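You operate a simulated robot arm through the tools that you are given. There is no shell and no other tool.

You run a simulated robot arm. Do the job below in one go: nothing can be reset, and whatever is moved stays where it is left.

TASK
Shut the air supply off and stand the water bottle in the grey tray.
Fine: shut the green tap, then the blue tap; flow knob to zero, pump switch off before the bottle is lifted. Leave the other taps. Set down upright: water bottle.
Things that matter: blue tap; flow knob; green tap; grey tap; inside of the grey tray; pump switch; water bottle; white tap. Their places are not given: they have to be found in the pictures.

The check looks at the end state, three seconds after you hand in, the way a careful person would. Anything else that was tipped, shoved, dropped, spilled or broken makes it a failure.

THE ROBOT
A 7-joint arm with a fingered hand, fixed in place. Base frame: the origin is on the floor under the middle of its stand, x ahead of it, y to its left, z up. Lengths are in m, angles in degrees, forces in N, time in s.
It reaches about 1.164 m from its shoulder. Its first joint turns from -166.0 to 166.0 degrees. Payload 4.7 kg.
The TCP is the grasp point between the finger pads, 0.036 m short of the fingertips. In the tool frame z runs along the fingers and y along their closing line. The gripper opens to 0.12 m; its body begins 0.042 m behind the TCP. The gripper is a hand of 5 fingers: y runs from the thumb to the fingers, the wrist lies at [-0.018, -0.122, -0.21] in the tool frame, and closing takes about 1.5 s.
Orientation is that of the tool frame in the base frame, as a unit quaternion [x, y, z, w]. With the fingers straight down and the wrist toward the robot, the tool's x, y and z point along [0, 1, 0], [1, 0, 0] and [0, 0, -1] of the base frame.

THE INTERFACE
- The arm moves only by the tool servo_tool. Its arguments are lists of equal length, an entry for each row: "delta_rot": the turn, a rotation vector about the tool's x, y, z in rad, a list of three; "translation": the shift along the tool's x, y, z in m, a list of three; "fingers": the finger opening in m, from 0 to 0.12. In form: {"delta_rot": [[ax, ay, az], ...], "translation": [[tx, ty, tz], ...], "fingers": [fingers, ...]}. A call has 1 to 20 rows; each row shifts and turns the commanded pose from where the row before left it, along the tool's axes as they then stand. Each row takes 0.2 s and may step no farther than 0.05 m and 8.6 degrees from the row before; otherwise, or with a gripper value out of range, the whole call is refused. A pose out of reach is approached as far as the arm can. The call stops where the force on the tool passes 40 N (or 10 N more than at its start, if that is more) or the arm is blocked; 0.2 s more then pass. The fingers move at their own pace (about 0.045 m/s each) and stop on an object; they squeeze with about 26 N. The grip force told is the motor's: it shows also when the fingers shut on nothing. Time passes only in rows, and 0.2 s behind the last, so rows that do not move let the fingers close. The reply holds the time, the measured pose of the TCP, the force on the tool along the base axes, the opening and the grip force, in the units named above and with some noise, with the torque about the TCP (base axes, N m) and any sound that the robot's microphone picked up.
- Cameras (640 x 400 px; columns grow to the right, rows downward): "scene" is fixed at [0.22, 0.6494, 1.4997]; the picture's right is [-0.55, -0.84, 0.00], its down [-0.65, 0.43, -0.62] and it looks along [0.52, -0.34, -0.78] (base axes); focal length 214 px, centre (320, 200). "wrist" rides on the gripper at [0.073, -0.091, -0.143] in the tool frame; the picture's right is [-0.80, 0.28, -0.53], its down [-0.53, -0.73, 0.42] and it looks along [-0.27, 0.62, 0.74] (tool axes); focal length 234 px, centre (320, 200).
- camera(camera): a new picture of that camera. It takes no simulated time.
- preshape(shape): the hand has 5 fingers and takes this shape, open, in about a second: jaw (thumb against the fingers, like two jaws); tri (thumb and two fingers); tip (a fingertip pinch); poke (one finger out to press); point (the index stretched); flat (the hand flat); cup (the hand cupped); fist (a fist). The gripper value then closes the fingers along that shape, each until it touches; the sizes above hold for jaw. It gives what a move gives, with no picture.
- locate(camera, pixels): there is no depth. For up to 12 entries [column, row, z] of the newest picture of that camera ("zoom" is the newest enlarged one), the place [x, y] in the base frame at which the ray of that pixel passes the height z, good to about 0.002 m. It takes no simulated time.
- close_up(camera, box): a new picture of the part [left, top, right, bottom] of that camera's present view, enlarged. It takes no simulated time.
- finish_job(): hands the job in; it is judged then, once.

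Open the gripper and draw the arm clear of the work before you hand the job in, unless the task says otherwise.

The tools are called after "Request:" as a command line: name --argument value ..., lists and objects as JSON in quotes. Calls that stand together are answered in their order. servo_tool: Moves the arm, as the interface text tells. Its arguments: {"type":"object","properties":{"delta_rot":{"type":"array","items":{"type":"array","items":{"type":"number"}}},"translation":{"type":"array","items":{"type":"array","items":{"type":"number"}}},"fingers":{"type":"array","items":{"type":"number"}}},"required":["delta_rot","translation","fingers"]} The other tools are called the same way: preshape (shape) gives the hand a shape; camera (camera) takes a picture; locate (camera, pixels) gives the place at which the rays of pixels pass given heights; close_up (camera, box) takes an enlarged picture of a part of a camera's view; finish_job () hands the job in.

At the start:

```text
t: 0.0
position: [0.311, 0.4843, 1.2693]
tcp_rot: [0.707, 0.707, 0.0, 0.0]
contact_force: [0.3, -0.6, -0.7]
wrist_torque: [-0.01, 0.02, 0.0]
finger_gap: 0.1198
finger_force: 0.0
shape: jaw
```

scene: 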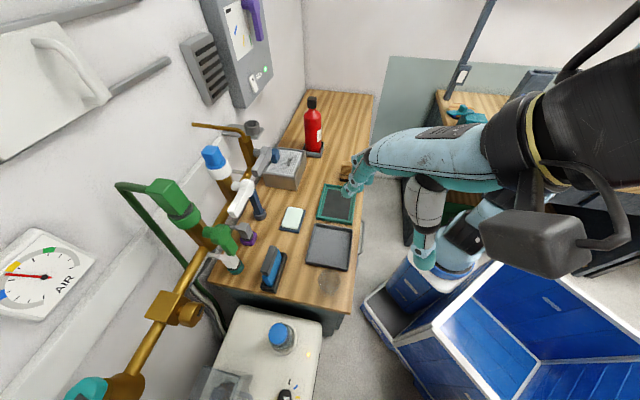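
wrist: 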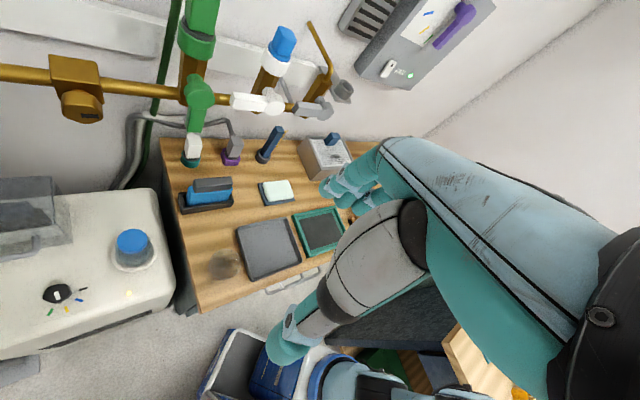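

The pictures show a manifold with coloured taps on the wall, a bench with a grey tray around (330,245) and a machine with a blue-capped bottle at (282,335). I'll take enlarged views to understand the details.

Request:
close_up --camera "scene" --box '[110, 110, 370, 300]'

Request:
close_up --camera "scene" --box '[180, 290, 360, 400]'

Request:
close_up --camera "wrist" --box '[0, 0, 360, 200]'

Request:
close_up --camera "wrist" --box '[0, 170, 200, 370]'

Request:
close_up --camera "scene" --box '[0, 0, 280, 180]'

```text
2.11 times, centred on (240, 205) of scene
```

zoom: 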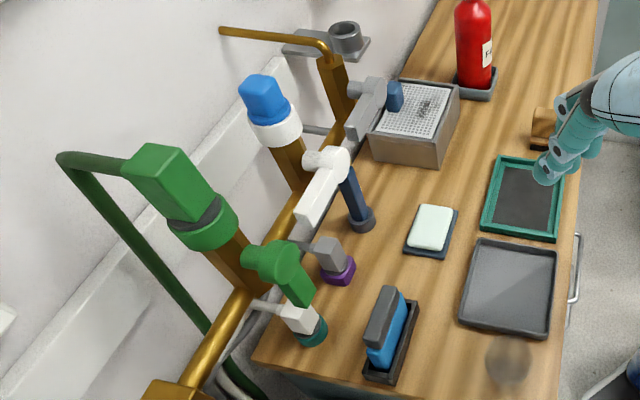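

```text
3.56 times, centred on (270, 345) of scene
```

zoom: 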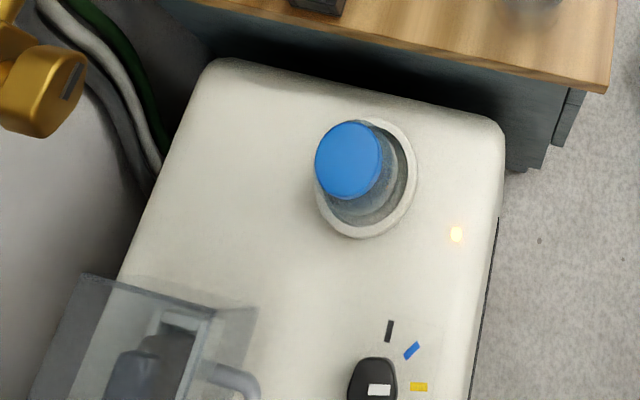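

```text
1.78 times, centred on (180, 100) of wrist
```

zoom: 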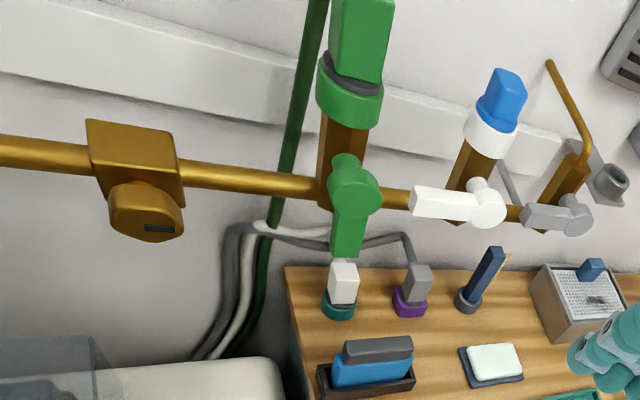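

```text
2.00 times, centred on (100, 270) of wrist
```

zoom: 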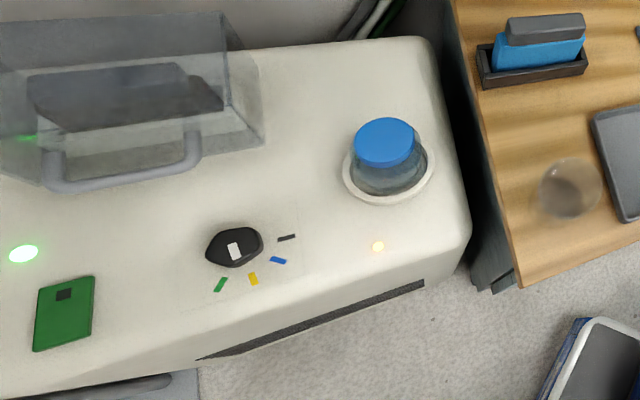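

```text
2.22 times, centred on (140, 90) of scene
```

zoom: 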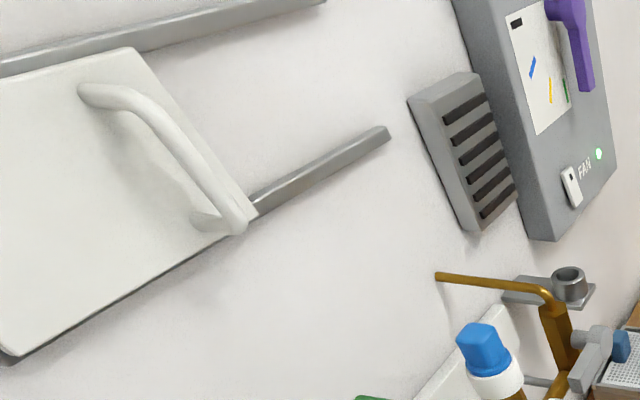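

Bottle cap triangulates to about (0.37, 0.71, 0.71). I'll zoom further on the legend panel, the gauge, the knob and the taps before moving.

Request:
close_up --camera "scene" --box '[180, 0, 300, 110]'

Request:
close_up --camera "wrist" --box '[330, 0, 500, 100]'

Request:
close_up --camera "scene" --box '[0, 220, 110, 330]'

Request:
close_up --camera "scene" --box '[120, 170, 280, 280]'

Request:
close_up --camera "scene" --box '[190, 110, 310, 220]'

Request:
close_up --camera "wrist" --box '[0, 260, 110, 370]'

Request:
close_up --camera "wrist" --box '[160, 120, 360, 300]'

```text
3.64 times, centred on (240, 55) of scene
```

zoom: 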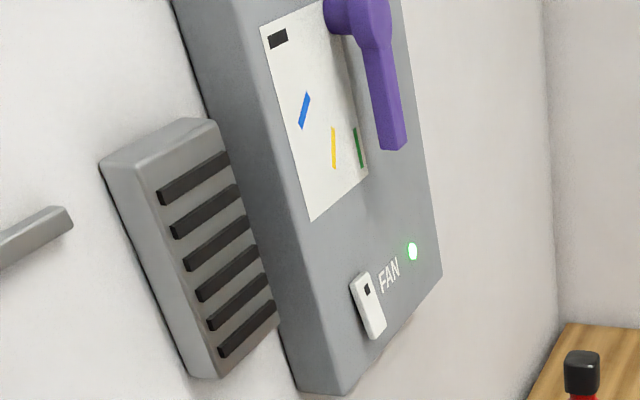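

```text
3.76 times, centred on (415, 50) of wrist
```

zoom: 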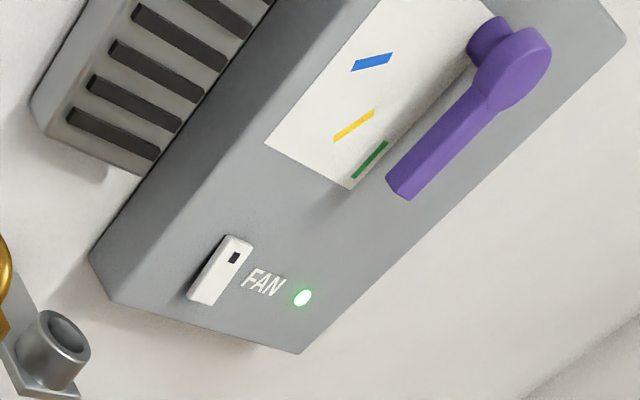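

```text
3.64 times, centred on (55, 275) of scene
```

zoom: 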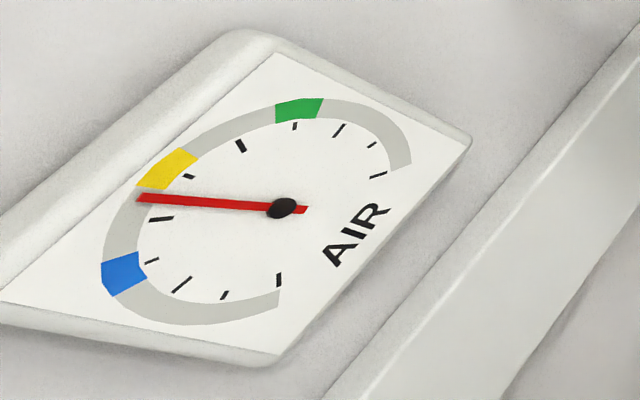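

```text
3.64 times, centred on (200, 225) of scene
```

zoom: 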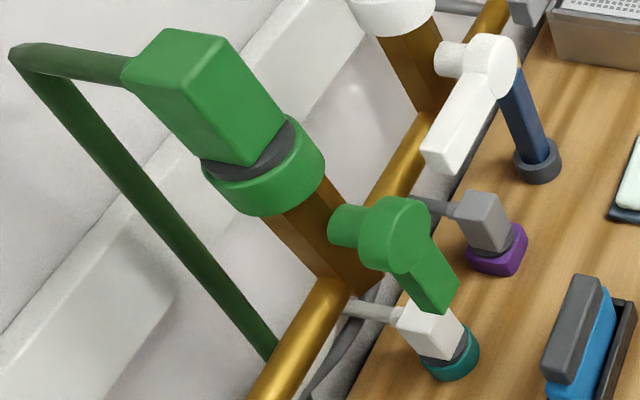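

```text
3.64 times, centred on (250, 165) of scene
```

zoom: 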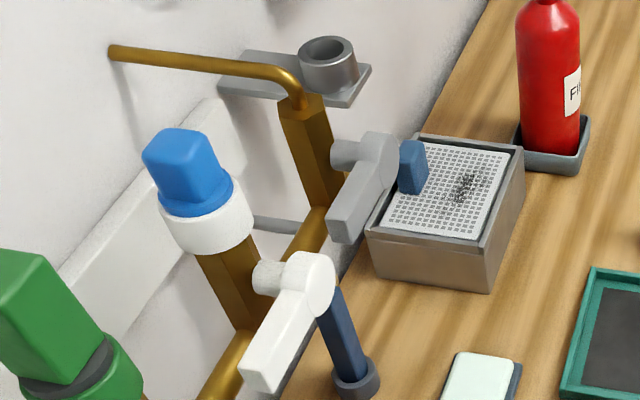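

```text
3.64 times, centred on (55, 315) of wrist
```

zoom: 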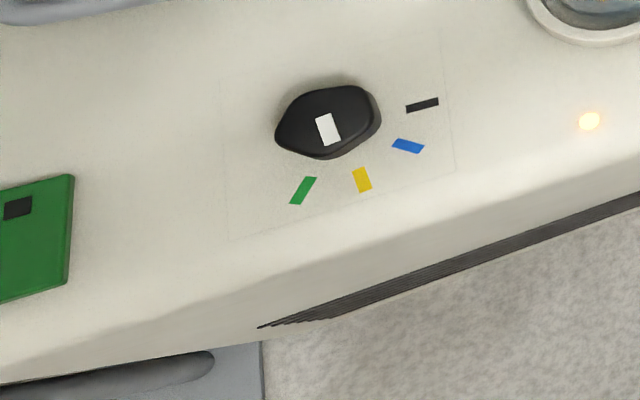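

```text
2.22 times, centred on (260, 210) of wrist
```

zoom: 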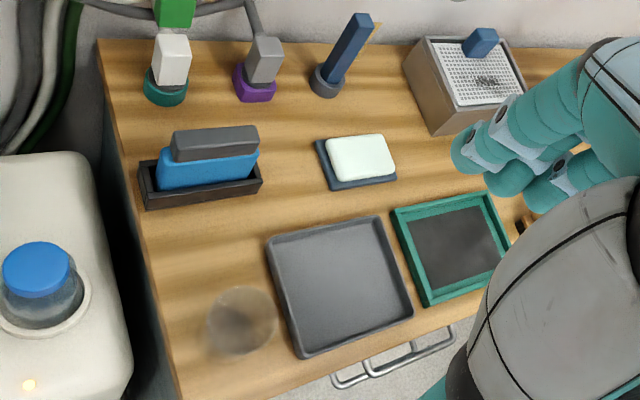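

Green tap handle triangulates near (0.51, 0.69, 1.12) and the white one near (0.61, 0.61, 1.11); the manifold runs on to the left (teal part at scene (90,388)), out of sight of the wrist camera. I turn the hand about the vertical to look further left for the blue tap.

Request:
servo_tool --delta_rot '[[0, 0, -0.14], [0, 0, -0.14], [0, 0, -0.14], [0, 0, -0.14], [0, 0, -0.14]]' --translation '[[0, 0, 0], [0, 0, 0], [0, 0, 0], [0, 0, 0], [0, 0, 0]]' --fingers '[0.12, 0.12, 0.12, 0.12, 0.12]'

Request:
camera --camera "wrist"

Request:
camera --camera "scene"

```text
t: 1.2
position: [0.3103, 0.4847, 1.27]
tcp_rot: [0.421, 0.907, 0.0, 0.0]
contact_force: [-0.2, -0.2, -0.6]
wrist_torque: [-0.01, -0.04, 0.01]
finger_gap: 0.1194
finger_force: 0.1
shape: jaw
```

```text
taken
```

wrist: 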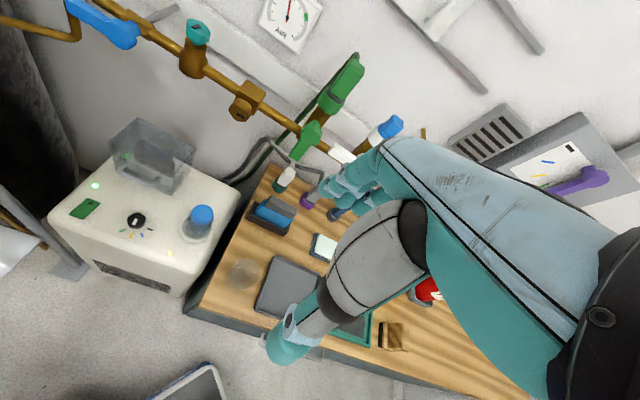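

```text
taken
```

scene: 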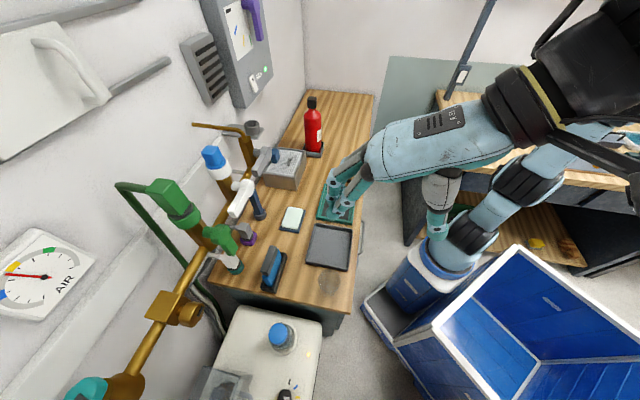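

The wrist picture now shows a blue lever tap at about (105,25) on the same pipe, beyond the teal capped part at (195,45). I take close-ups of it and of the machine.

Request:
close_up --camera "wrist" --box '[0, 0, 240, 130]'

Request:
close_up --camera "wrist" --box '[40, 110, 250, 300]'

Request:
close_up --camera "wrist" --box '[240, 0, 340, 60]'

```text
2.67 times, centred on (120, 65) of wrist
```

zoom: 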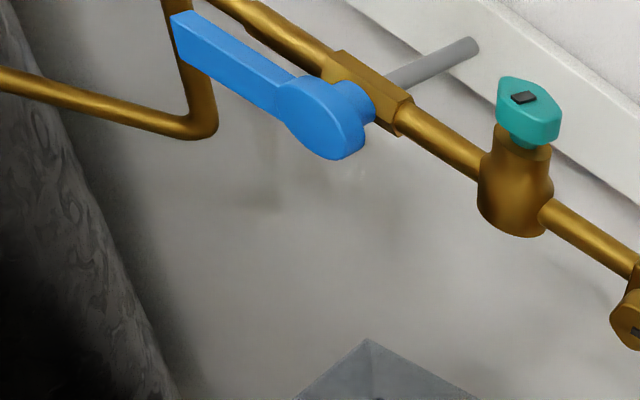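

```text
2.11 times, centred on (145, 205) of wrist
```

zoom: 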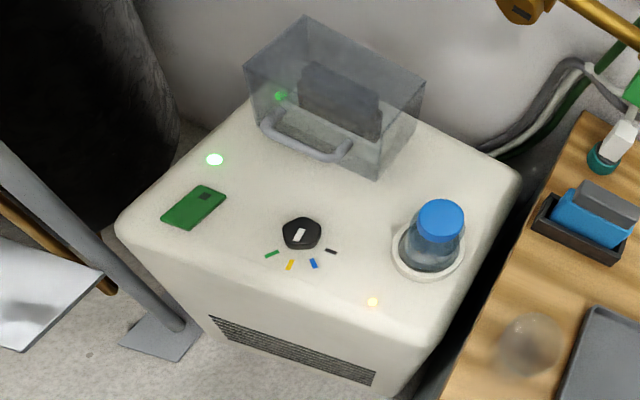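

```text
6.40 times, centred on (290, 30) of wrist
```

zoom: 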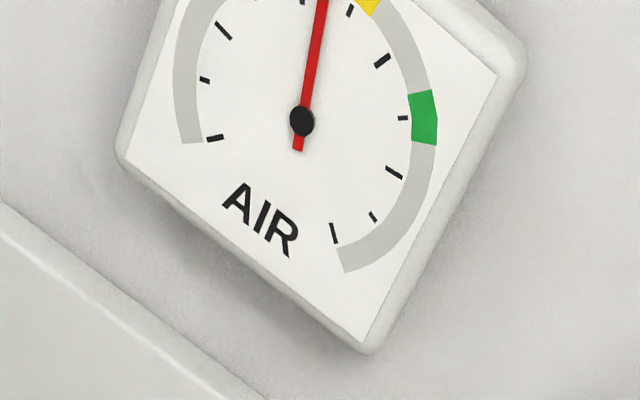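

A machine at lower left has a knob with black/blue/yellow/green marks, a green rocker with a green lamp, and something with a green lamp under a clear hood. I turn the hand further left and move slightly closer to see the machine and the blue tap.

Request:
servo_tool --delta_rot '[[0, 0, -0.14], [0, 0, -0.14], [0, 0, -0.14], [0, 0, -0.14], [0, 0, -0.14]]' --translation '[[0, 0, 0], [0, 0, 0], [0, 0, 0], [0, 0, 0], [0, 0, 0]]' --fingers '[0.12, 0.12, 0.12, 0.12, 0.12]'

Request:
camera --camera "wrist"

Request:
close_up --camera "wrist" --box '[100, 120, 380, 300]'

Request:
close_up --camera "wrist" --box '[150, 0, 390, 150]'

```text
t: 2.4
position: [0.3106, 0.4849, 1.2703]
tcp_rot: [0.084, 0.996, 0.0, 0.0]
contact_force: [-0.5, 0.3, -0.4]
wrist_torque: [-0.03, 0.0, 0.0]
finger_gap: 0.1195
finger_force: 0.0
shape: jaw
```

```text
taken
```

wrist: 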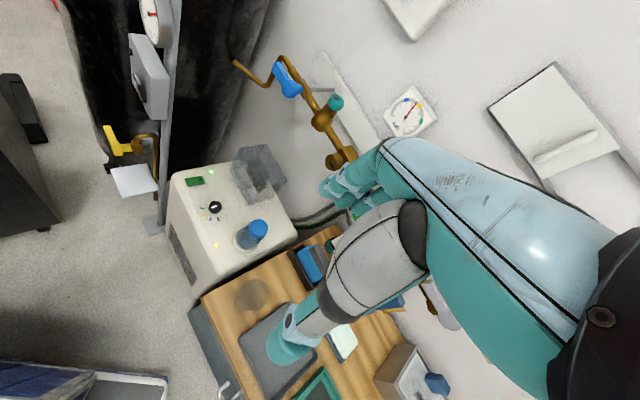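

```text
2.22 times, centred on (240, 210) of wrist
```

zoom: 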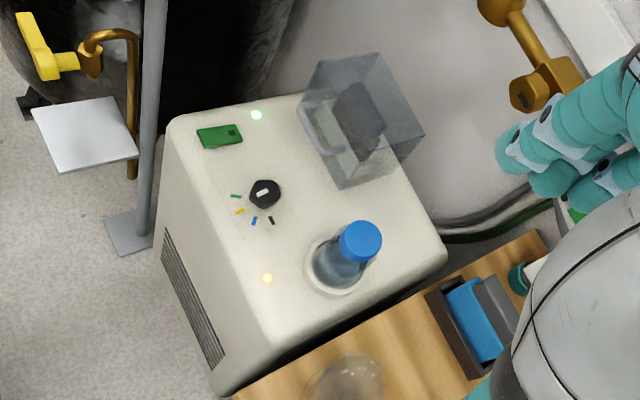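

```text
2.67 times, centred on (270, 75) of wrist
```

zoom: 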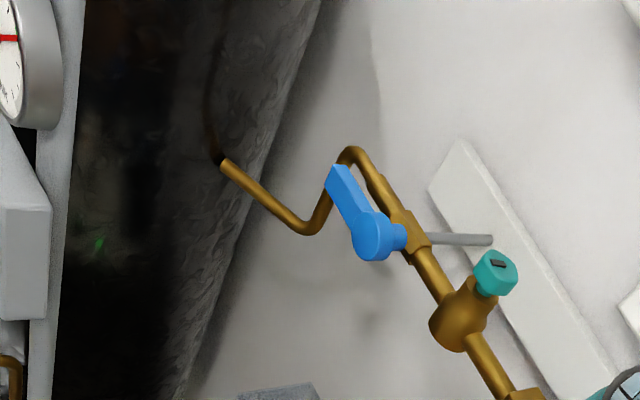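

There is another post at left with a gauge, a box and a yellow tap around (150,80). I zoom there, and on the machine's switches.

Request:
close_up --camera "wrist" --box '[70, 0, 210, 120]'

Request:
close_up --camera "wrist" --box '[160, 130, 300, 220]'

Request:
close_up --camera "wrist" --box '[380, 70, 450, 140]'

```text
3.33 times, centred on (140, 60) of wrist
```

zoom: 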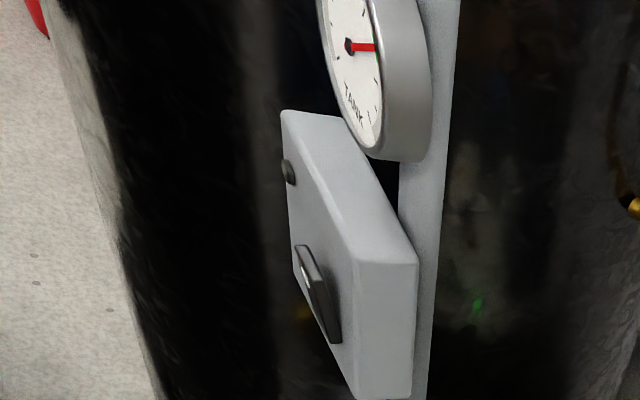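

```text
4.44 times, centred on (230, 175) of wrist
```

zoom: 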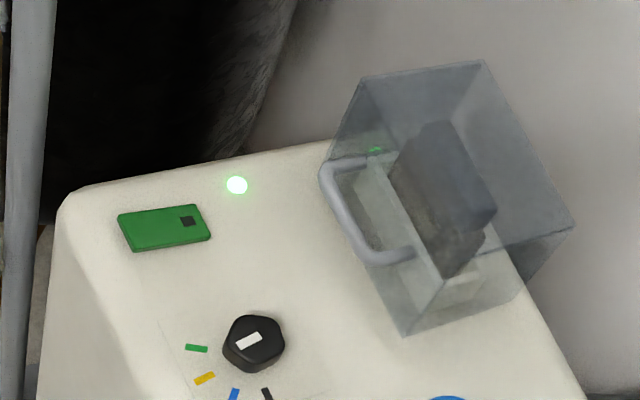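

```text
5.71 times, centred on (415, 105) of wrist
```

zoom: 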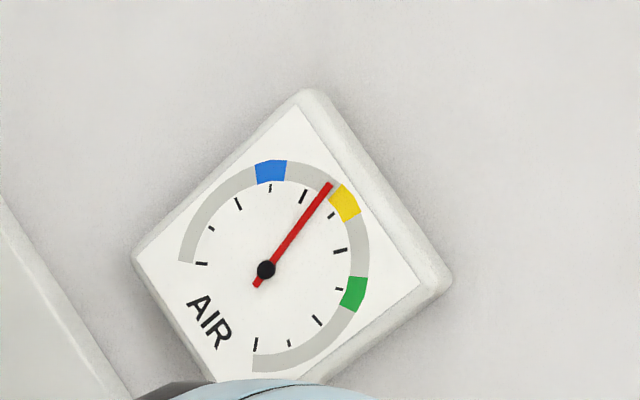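

The post box has a black rocker and lamp facing away from me, and there is a TANK gauge above it. I locate post base and machine features at guessed heights before swinging the arm for a frontal view.

Request:
locate --camera "wrist" --pixels '[[155, 225, 0.0], [215, 207, 0.63], [193, 181, 0.62], [256, 229, 0.71], [284, 78, 1.12], [335, 102, 1.15], [335, 160, 1.12], [150, 90, 1.0], [120, 140, 0.6]]'

```text
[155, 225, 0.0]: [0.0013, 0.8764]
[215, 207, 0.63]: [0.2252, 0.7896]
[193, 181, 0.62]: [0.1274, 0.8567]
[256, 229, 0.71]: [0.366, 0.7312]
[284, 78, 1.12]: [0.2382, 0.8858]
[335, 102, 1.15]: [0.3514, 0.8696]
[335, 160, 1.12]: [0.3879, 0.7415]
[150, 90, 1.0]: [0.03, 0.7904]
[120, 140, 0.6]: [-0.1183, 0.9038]
```

The post stands near (0.00, 0.88) and its panel faces roughly −x. I translate the hand 0.5 m toward −x at the same height (free air) to see the post's panel from its front.

Request:
servo_tool --delta_rot '[[0, 0, 0], [0, 0, 0], [0, 0, 0], [0, 0, 0], [0, 0, 0], [0, 0, 0], [0, 0, 0], [0, 0, 0], [0, 0, 0], [0, 0, 0]]' --translation '[[0.0485, -0.0085, 0], [0.0485, -0.0085, 0], [0.0485, -0.0085, 0], [0.0485, -0.0085, 0], [0.0485, -0.0085, 0], [0.0485, -0.0085, 0], [0.0485, -0.0085, 0], [0.0485, -0.0085, 0], [0.0485, -0.0085, 0], [0.0485, -0.0085, 0]]' --fingers '[0.12, 0.12, 0.12, 0.12, 0.12, 0.12, 0.12, 0.12, 0.12, 0.12]'

Request:
camera --camera "wrist"

```text
t: 4.6
position: [-0.1828, 0.4841, 1.2713]
tcp_rot: [0.085, 0.996, 0.0, -0.001]
contact_force: [-0.1, -0.6, 1.0]
wrist_torque: [0.07, 0.06, -0.02]
finger_gap: 0.1196
finger_force: 0.1
shape: jaw
```

```text
taken
```

wrist: 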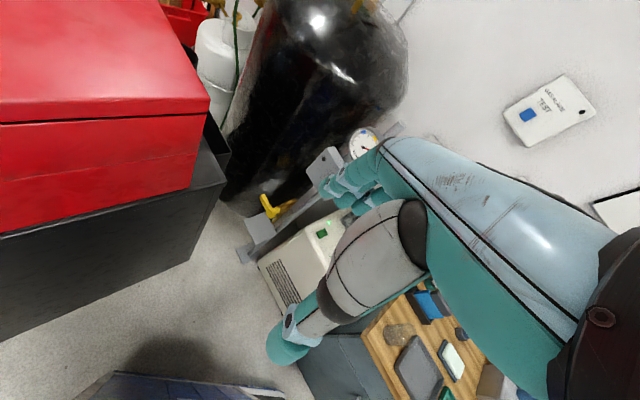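

The hand covers part of the post; the panel at about (330,165) is partly visible. I zoom in on it and the wall tag at (545,110).

Request:
close_up --camera "wrist" --box '[230, 110, 400, 250]'

Request:
close_up --camera "wrist" --box '[490, 60, 610, 160]'

Request:
camera --camera "scene"

```text
2.86 times, centred on (315, 180) of wrist
```

zoom: 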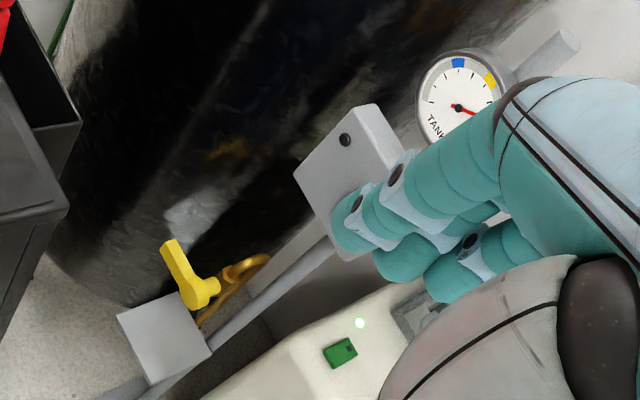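

```text
4.00 times, centred on (550, 110) of wrist
```

zoom: 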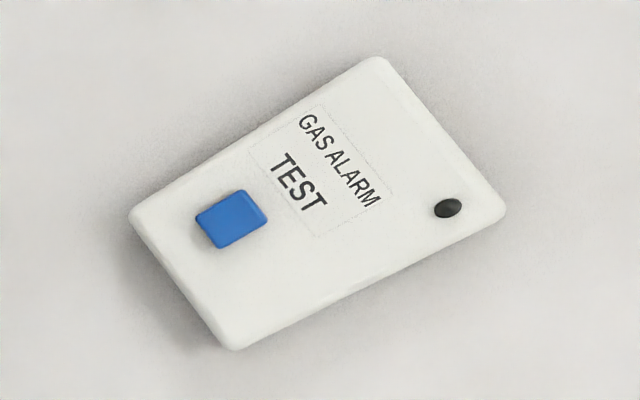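

```text
taken
```

scene: 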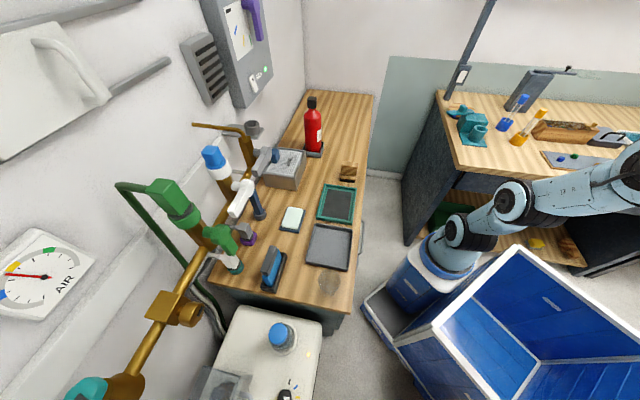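

The panel is half hidden by the fingers. I turn the hand about 25° back (clockwise from above) so that it comes out to the left in the picture.

Request:
servo_tool --delta_rot '[[0, 0, 0.145], [0, 0, 0.145], [0, 0, 0.145], [0, 0, 0.145]]' --translation '[[0, 0, 0], [0, 0, 0], [0, 0, 0], [0, 0, 0]]' --fingers '[0.12, 0.12, 0.12, 0.12]'

Request:
camera --camera "wrist"

Request:
close_up --camera "wrist" --box '[180, 60, 360, 220]'

```text
t: 5.6
position: [-0.1828, 0.4836, 1.2706]
tcp_rot: [0.367, 0.93, 0.0, -0.001]
contact_force: [0.5, -0.5, 0.8]
wrist_torque: [0.04, 0.0, -0.01]
finger_gap: 0.1199
finger_force: 0.2
shape: jaw
```

```text
taken
```

wrist: 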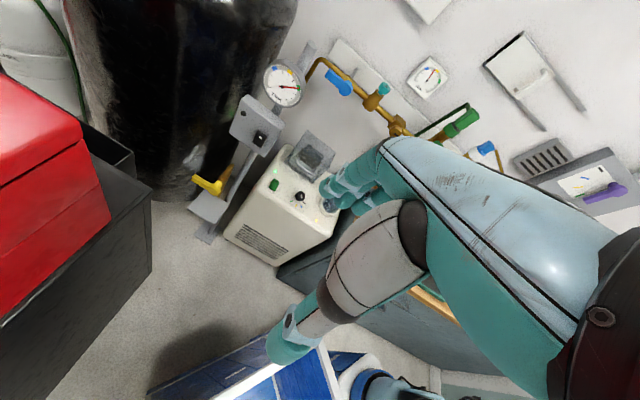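

```text
2.50 times, centred on (270, 140) of wrist
```

zoom: 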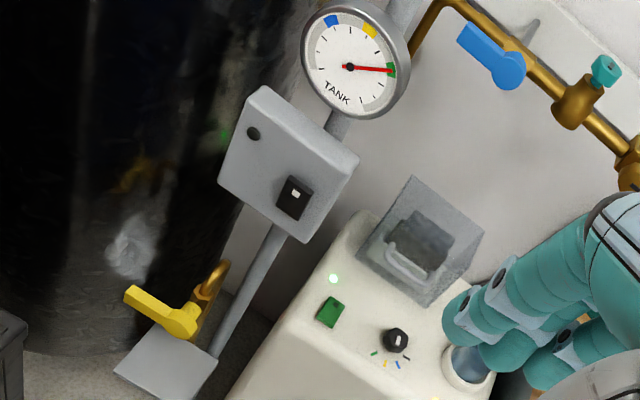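

The post's panel has a black rocker with its lamp dark and no label, so I look at the machine more closely. I move the hand toward (0.19, 0.60, 0.95), above and in front of the machine, then turn it toward the machine.

Request:
servo_tool --delta_rot '[[0, 0, 0], [0, 0, 0], [0, 0, 0], [0, 0, 0], [0, 0, 0], [0, 0, 0], [0, 0, 0], [0, 0, 0], [0, 0, 0], [0, 0, 0], [0, 0, 0], [0, 0, -0.145], [0, 0, -0.145], [0, 0, -0.145], [0, 0, -0.145]]' --translation '[[-0.0176, 0.0308, 0.0291], [-0.0176, 0.0308, 0.0291], [-0.0176, 0.0308, 0.0291], [-0.0176, 0.0308, 0.0291], [-0.0176, 0.0308, 0.0291], [-0.0176, 0.0308, 0.0291], [-0.0176, 0.0308, 0.0291], [-0.0176, 0.0308, 0.0291], [-0.0176, 0.0308, 0.0291], [-0.0176, 0.0308, 0.0291], [-0.0176, 0.0308, 0.0291], [0, 0, 0], [0, 0, 0], [0, 0, 0], [0, 0, 0]]' --fingers '[0.12, 0.12, 0.12, 0.12, 0.12, 0.12, 0.12, 0.12, 0.12, 0.12, 0.12, 0.12, 0.12, 0.12, 0.12]'

Request:
camera --camera "wrist"

Request:
close_up --camera "wrist" --box '[60, 60, 380, 260]'

Request:
camera --camera "scene"

```text
t: 8.8
position: [0.1912, 0.6002, 0.9511]
tcp_rot: [0.085, 0.996, 0.001, 0.0]
contact_force: [0.1, 0.6, 0.7]
wrist_torque: [0.05, 0.0, 0.0]
finger_gap: 0.12
finger_force: 0.1
shape: jaw
```

```text
taken
```

wrist: 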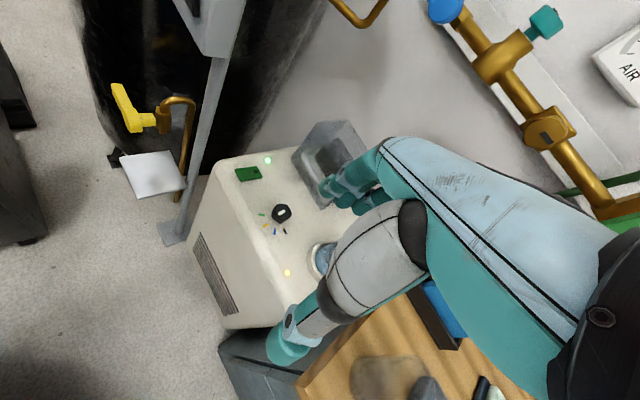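

```text
2.00 times, centred on (220, 160) of wrist
```

zoom: 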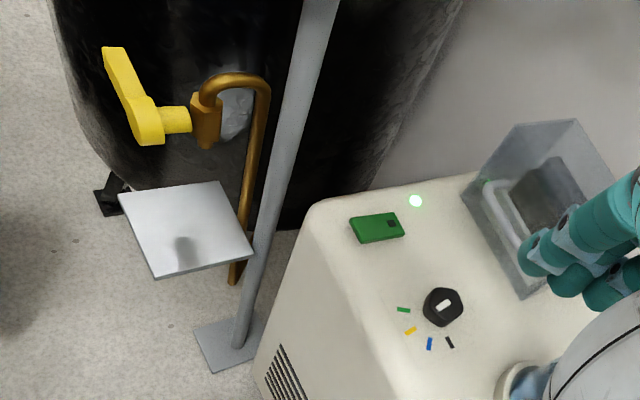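

```text
taken
```

scene: 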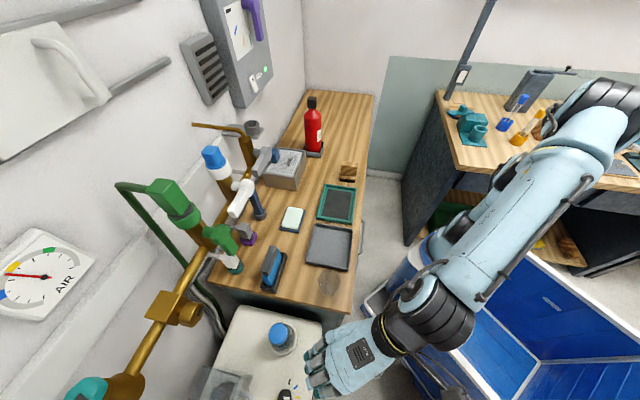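

The clear hood is partly behind the fingers now. I zoom the scene camera at its bottom edge, where hood and knob show at (225,385) and (287,395).

Request:
close_up --camera "scene" --box '[190, 350, 310, 400]'

Request:
close_up --camera "wrist" --box '[220, 110, 360, 250]'

```text
5.33 times, centred on (250, 375) of scene
```

zoom: 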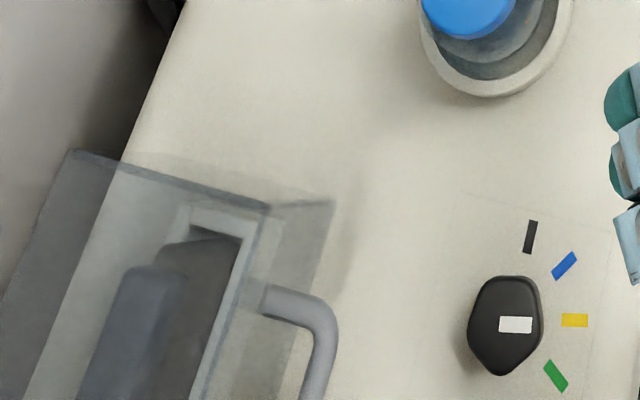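

```text
2.86 times, centred on (290, 180) of wrist
```

zoom: 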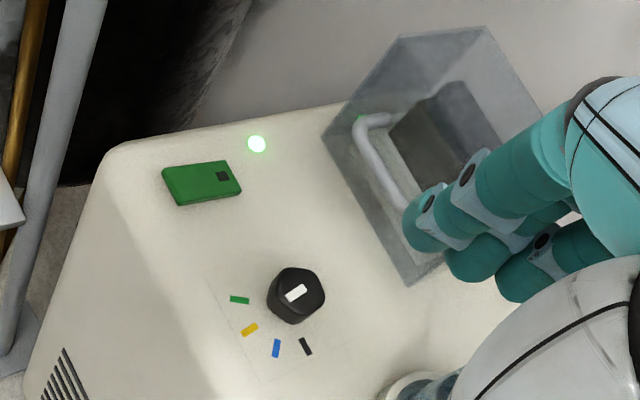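

I still need a clear look into the hood. I back off to about (0.31, 0.485, 1.15), turn to the earlier yaw where the machine was unobstructed, and zoom strongly.

Request:
servo_tool --delta_rot '[[0, 0, 0], [0, 0, 0], [0, 0, 0], [0, 0, 0], [0, 0, 0], [0, 0, 0], [0, 0, 0.14], [0, 0, 0.14], [0, 0, 0.14], [0, 0, 0.14], [0, 0, 0.14]]' --translation '[[-0.023, -0.0154, -0.0333], [-0.023, -0.0154, -0.0333], [-0.023, -0.0154, -0.0333], [-0.023, -0.0154, -0.0333], [-0.023, -0.0154, -0.0333], [-0.023, -0.0154, -0.0333], [0, 0, 0], [0, 0, 0], [0, 0, 0], [0, 0, 0], [0, 0, 0]]' --fingers '[0.12, 0.12, 0.12, 0.12, 0.12, 0.12, 0.12, 0.12, 0.12, 0.12, 0.12]'

Request:
camera --camera "wrist"

Request:
close_up --camera "wrist" --box '[40, 110, 200, 210]'

Request:
close_up --camera "wrist" --box '[40, 180, 240, 300]'

```text
t: 11.2
position: [0.3111, 0.4856, 1.1495]
tcp_rot: [0.423, 0.906, 0.001, 0.0]
contact_force: [0.1, 0.6, 0.6]
wrist_torque: [0.01, 0.0, -0.02]
finger_gap: 0.1198
finger_force: 0.1
shape: jaw
```

```text
taken
```

wrist: 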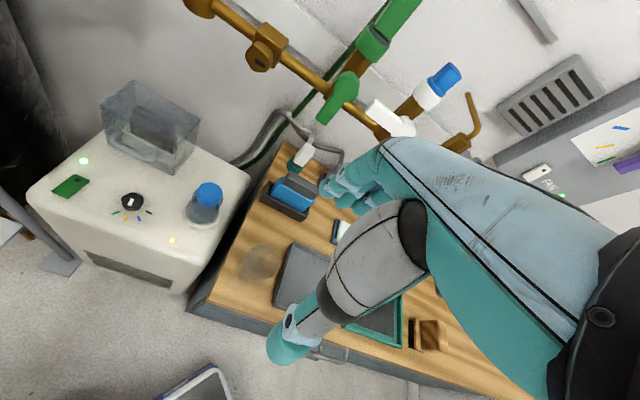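

```text
4.00 times, centred on (120, 160) of wrist
```

zoom: 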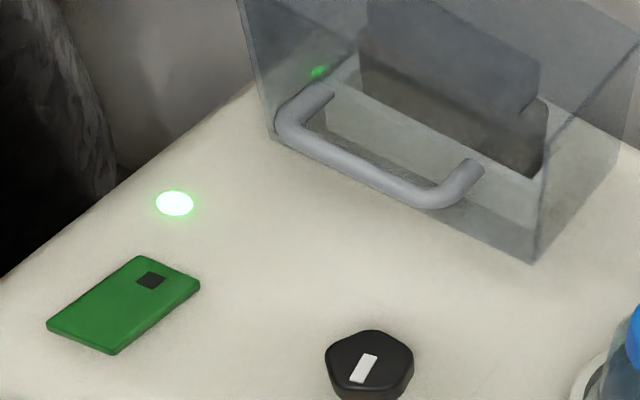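

```text
3.20 times, centred on (140, 240) of wrist
```

zoom: 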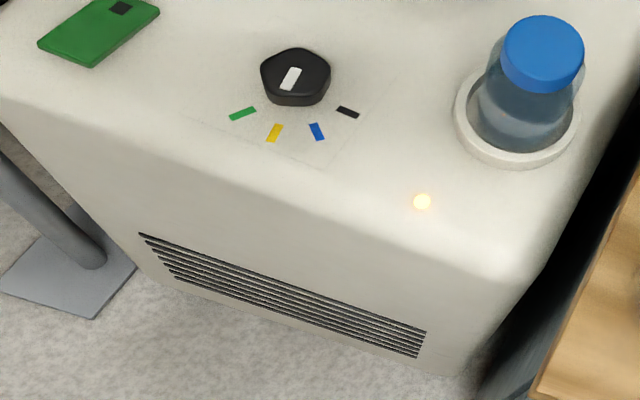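

The green spot on the hood looks like the lamp's reflection and the dark slab a cassette, so the green rocker with the lit lamp is the pump switch candidate. I zoom hard on the rocker to see which end is pressed, and on the taps.

Request:
close_up --camera "wrist" --box '[45, 150, 105, 210]'

Request:
close_up --camera "wrist" --box '[300, 60, 400, 130]'

Request:
close_up --camera "wrist" --box '[520, 155, 580, 205]'

Request:
close_up --camera "wrist" --box '[180, 170, 240, 240]'

```text
6.67 times, centred on (75, 180) of wrist
```

zoom: 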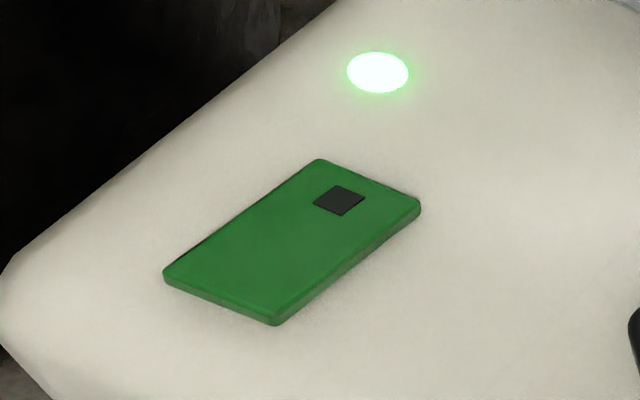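

```text
5.71 times, centred on (350, 95) of wrist
```

zoom: 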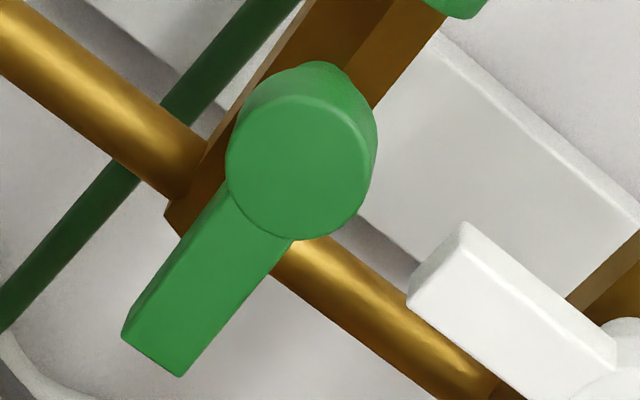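

```text
8.00 times, centred on (550, 180) of wrist
```

zoom: 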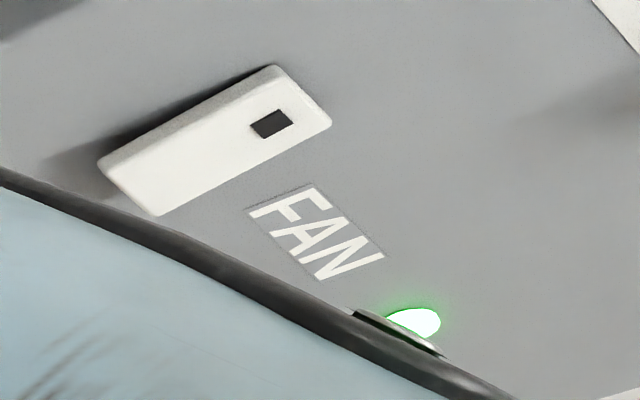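

```text
5.71 times, centred on (210, 205) of wrist
```

zoom: 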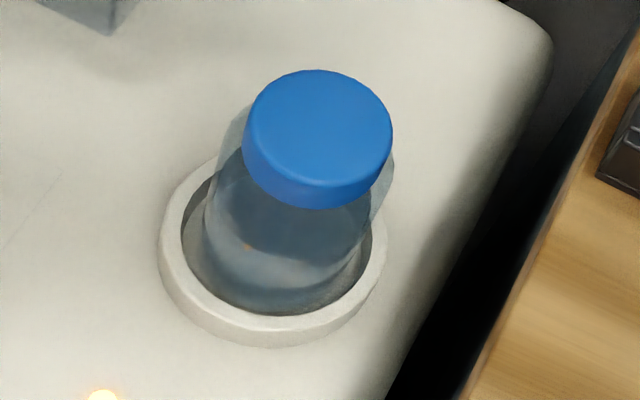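

The FAN rocker shows marked end pressed = on, so the green pump rocker is on and its unmarked end must be pressed. I get rays for the green tap hub and handle end from both cameras to triangulate exactly.

Request:
locate --camera "wrist" --pixels '[[346.5, 88.9, 1.2], [346.5, 88.9, 1.0], [320.2, 122.1, 1.2], [320.2, 122.1, 1.0], [131, 200, 0.65], [131, 200, 0.6], [207, 190, 0.75], [207, 190, 0.65], [81, 160, 0.62], [70, 187, 0.62]]'

Request:
close_up --camera "scene" --box '[170, 170, 290, 290]'

Request:
locate --camera "scene" --pixels '[[223.4, 234.6, 1.2], [223.4, 234.6, 1.0], [231.6, 252.5, 1.2], [231.6, 252.5, 1.0], [278, 335, 0.75], [278, 335, 0.65]]'

```text
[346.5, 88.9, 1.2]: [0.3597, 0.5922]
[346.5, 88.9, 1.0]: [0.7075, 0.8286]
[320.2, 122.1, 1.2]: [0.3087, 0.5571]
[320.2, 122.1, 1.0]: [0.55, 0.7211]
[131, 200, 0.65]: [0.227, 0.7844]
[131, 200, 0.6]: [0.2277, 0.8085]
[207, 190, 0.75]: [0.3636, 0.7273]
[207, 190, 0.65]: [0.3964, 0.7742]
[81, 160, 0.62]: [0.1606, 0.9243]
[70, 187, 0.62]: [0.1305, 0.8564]
```

```text
3.33 times, centred on (230, 230) of scene
```

zoom: 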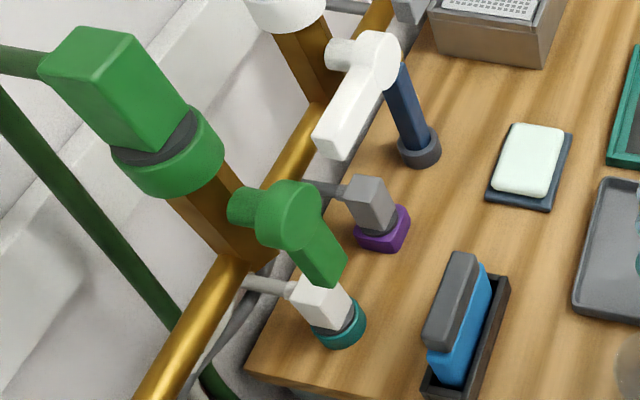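

```text
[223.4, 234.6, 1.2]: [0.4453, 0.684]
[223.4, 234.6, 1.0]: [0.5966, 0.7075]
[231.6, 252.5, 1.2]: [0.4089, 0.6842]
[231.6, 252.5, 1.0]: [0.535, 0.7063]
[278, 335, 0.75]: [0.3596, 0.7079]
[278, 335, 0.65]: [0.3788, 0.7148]
```

Green hub triangulates to (0.510, 0.694, 1.114), handle end about (0.522, 0.704, 1.02) pointing down (open, along its vertical branch). In free air I now try the "poke" shape to see where the pressing fingertip sits relative to the TCP.

Request:
preshape --shape "poke"

Request:
close_up --camera "wrist" --box '[240, 120, 480, 390]'

Request:
camera --camera "scene"

```text
t: 12.1
position: [0.311, 0.4846, 1.1507]
tcp_rot: [0.421, 0.907, 0.0, 0.0]
contact_force: [-0.4, 0.6, -0.2]
wrist_torque: [0.02, 0.03, 0.04]
finger_gap: 0.0
finger_force: 0.0
shape: poke
```

```text
1.48 times, centred on (360, 255) of wrist
```

zoom: 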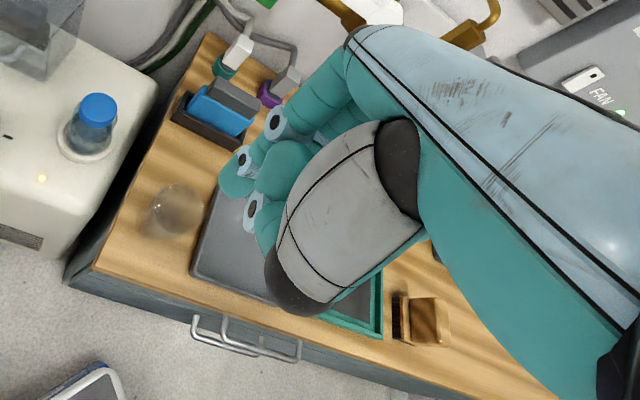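

```text
taken
```

scene: 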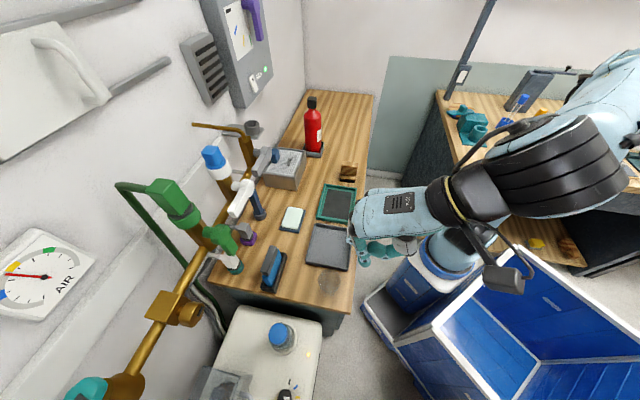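

In the poke shape the fingertip appears at about px (300,248), close to the TCP's z-axis 36 mm beyond the TCP. I test whether commanding 0.12 or 0.0 changes this shape, without moving.

Request:
servo_tool --delta_rot '[[0, 0, 0], [0, 0, 0], [0, 0, 0], [0, 0, 0]]' --translation '[[0, 0, 0], [0, 0, 0], [0, 0, 0], [0, 0, 0]]' --fingers '[0.0, 0.0, 0.0, 0.0]'

Request:
close_up --camera "wrist" --box '[260, 160, 400, 300]'

Request:
servo_tool --delta_rot '[[0, 0, 0], [0, 0, 0], [0, 0, 0], [0, 0, 0]]' --translation '[[0, 0, 0], [0, 0, 0], [0, 0, 0], [0, 0, 0]]' --fingers '[0.12, 0.12, 0.12, 0.12]'

Request:
close_up --camera "wrist" --box '[260, 160, 400, 300]'

```text
t: 13.1
position: [0.3106, 0.4848, 1.1505]
tcp_rot: [0.422, 0.907, 0.0, 0.0]
contact_force: [-0.7, -0.3, -0.1]
wrist_torque: [0.03, -0.02, 0.03]
finger_gap: 0.0
finger_force: 3.9
shape: jaw
```

```text
2.86 times, centred on (330, 230) of wrist
```

zoom: 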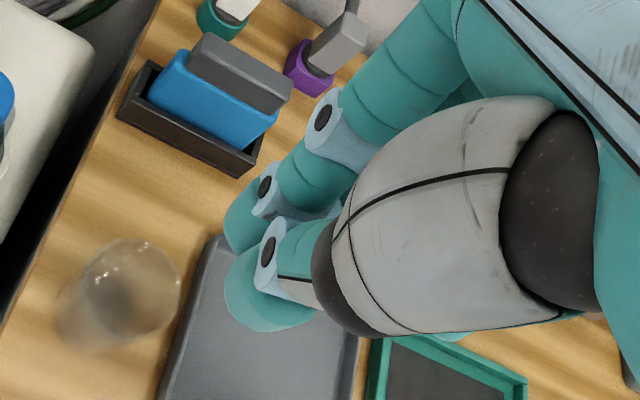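

```text
t: 14.1
position: [0.3115, 0.4842, 1.1506]
tcp_rot: [0.422, 0.907, 0.0, 0.0]
contact_force: [-0.7, -0.6, 0.5]
wrist_torque: [-0.01, -0.01, -0.01]
finger_gap: 0.1146
finger_force: 0.1
shape: jaw
```

```text
2.86 times, centred on (330, 230) of wrist
```

zoom: 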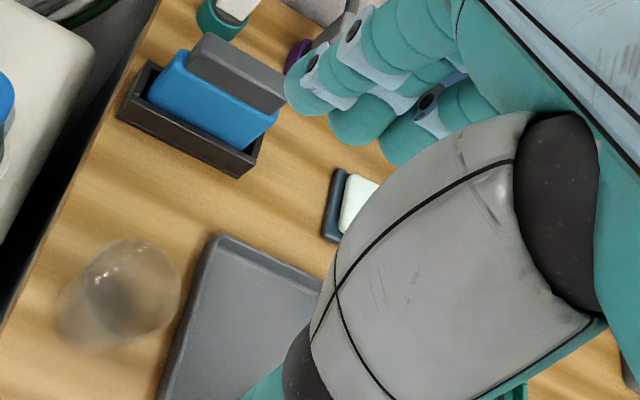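

Commanding 0.0 reverted the shape to jaw. I set poke again and check whether a row with 0.12 keeps it.

Request:
preshape --shape "poke"

Request:
servo_tool --delta_rot '[[0, 0, 0], [0, 0, 0], [0, 0, 0], [0, 0, 0]]' --translation '[[0, 0, 0], [0, 0, 0], [0, 0, 0], [0, 0, 0]]' --fingers '[0.12, 0.12, 0.12, 0.12]'

Request:
close_up --camera "wrist" --box '[260, 160, 400, 300]'

```text
t: 15.0
position: [0.3094, 0.4836, 1.1511]
tcp_rot: [0.422, 0.906, 0.0, -0.001]
contact_force: [0.4, 0.5, 0.2]
wrist_torque: [-0.02, 0.02, 0.0]
finger_gap: 0.0
finger_force: 0.0
shape: poke
```

```text
t: 16.0
position: [0.3114, 0.4846, 1.1511]
tcp_rot: [0.422, 0.907, 0.0, 0.0]
contact_force: [-0.5, 0.9, -0.3]
wrist_torque: [0.0, 0.03, 0.01]
finger_gap: 0.0
finger_force: 0.1
shape: poke
```

```text
2.86 times, centred on (330, 230) of wrist
```

zoom: 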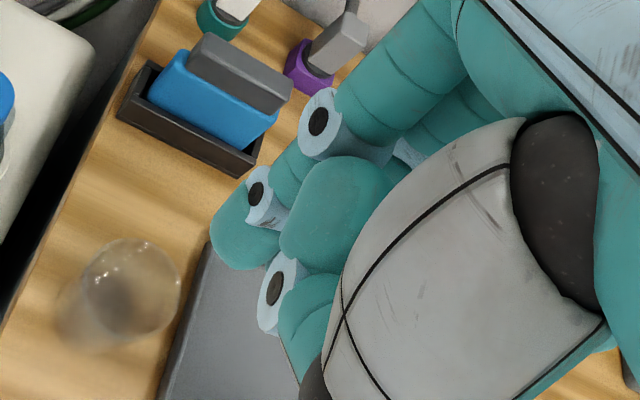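

A constant 0.12 keeps the poke shape. The wall runs at about az −40° and its normal at az 50°; I now turn the hand so the finger points horizontally at the wall (z along az 50°, y up), staying at the same spot.

Request:
servo_tool --delta_rot '[[0, 0, -0.0873], [0, 0, -0.0873], [-0.1428, 0, 0], [-0.1428, 0, 0], [-0.1428, 0, 0], [-0.1428, 0, 0], [-0.1428, 0, 0], [-0.1428, 0, 0], [-0.1428, 0, 0], [-0.1428, 0, 0], [-0.1428, 0, 0], [-0.1428, 0, 0], [-0.1428, 0, 0]]' --translation '[[0, 0, 0], [0, 0, 0], [0, 0, 0], [0, 0, 0], [0, 0, 0], [0, 0, 0], [0, 0, 0], [0, 0, 0], [0, 0, 0], [0, 0, 0], [0, 0, 0], [0, 0, 0], [0, 0, 0]]' --fingers '[0.12, 0.12, 0.12, 0.12, 0.12, 0.12, 0.12, 0.12, 0.12, 0.12, 0.12, 0.12, 0.12]'

Request:
camera --camera "wrist"

Request:
camera --camera "scene"

```text
t: 18.8
position: [0.3112, 0.4843, 1.1506]
tcp_rot: [0.241, 0.664, 0.666, 0.241]
contact_force: [1.2, 0.7, 0.0]
wrist_torque: [0.0, -0.01, -0.01]
finger_gap: 0.0
finger_force: 0.1
shape: poke
```

```text
taken
```

wrist: 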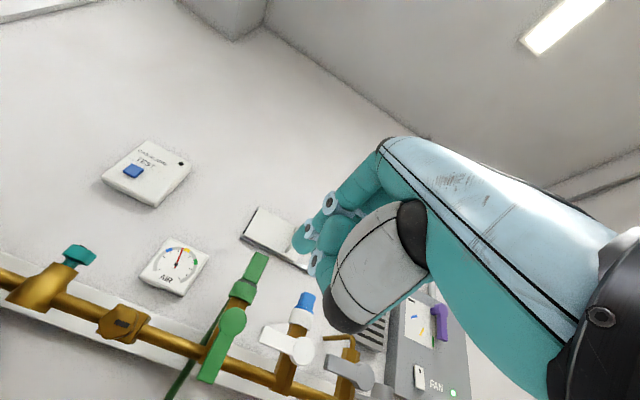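

```text
taken
```

scene: 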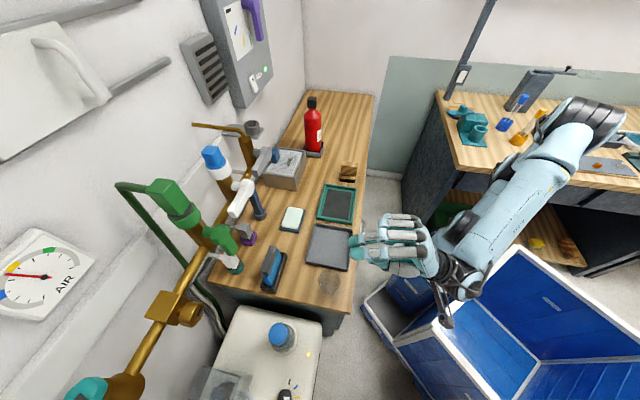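

The picture now gives a frontal view of the manifold: green handle down at (215,350), white handle horizontal at (285,340), grey at (350,370). I zoom to measure them.

Request:
close_up --camera "wrist" --box '[160, 240, 400, 400]'

Request:
close_up --camera "wrist" --box '[130, 220, 230, 300]'

```text
2.50 times, centred on (280, 320) of wrist
```

zoom: 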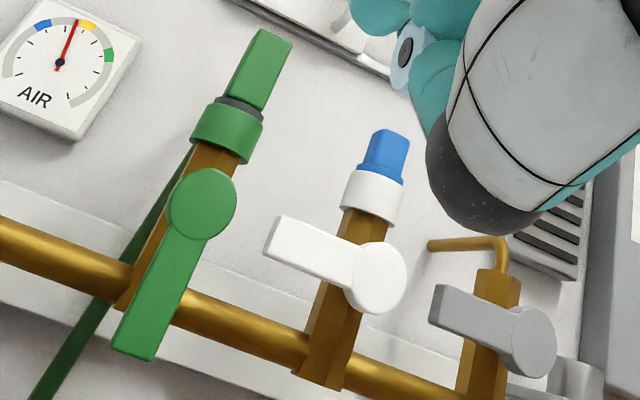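

```text
5.00 times, centred on (180, 260) of wrist
```

zoom: 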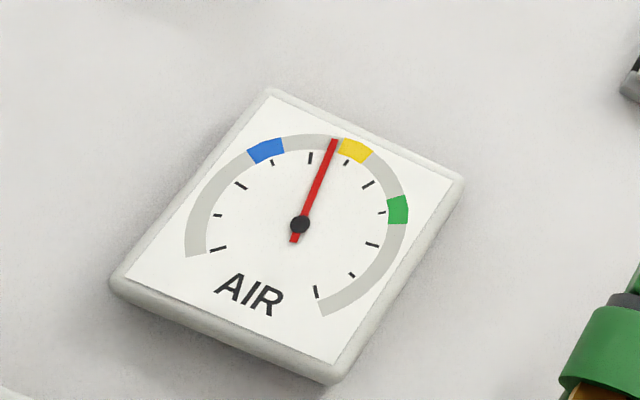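

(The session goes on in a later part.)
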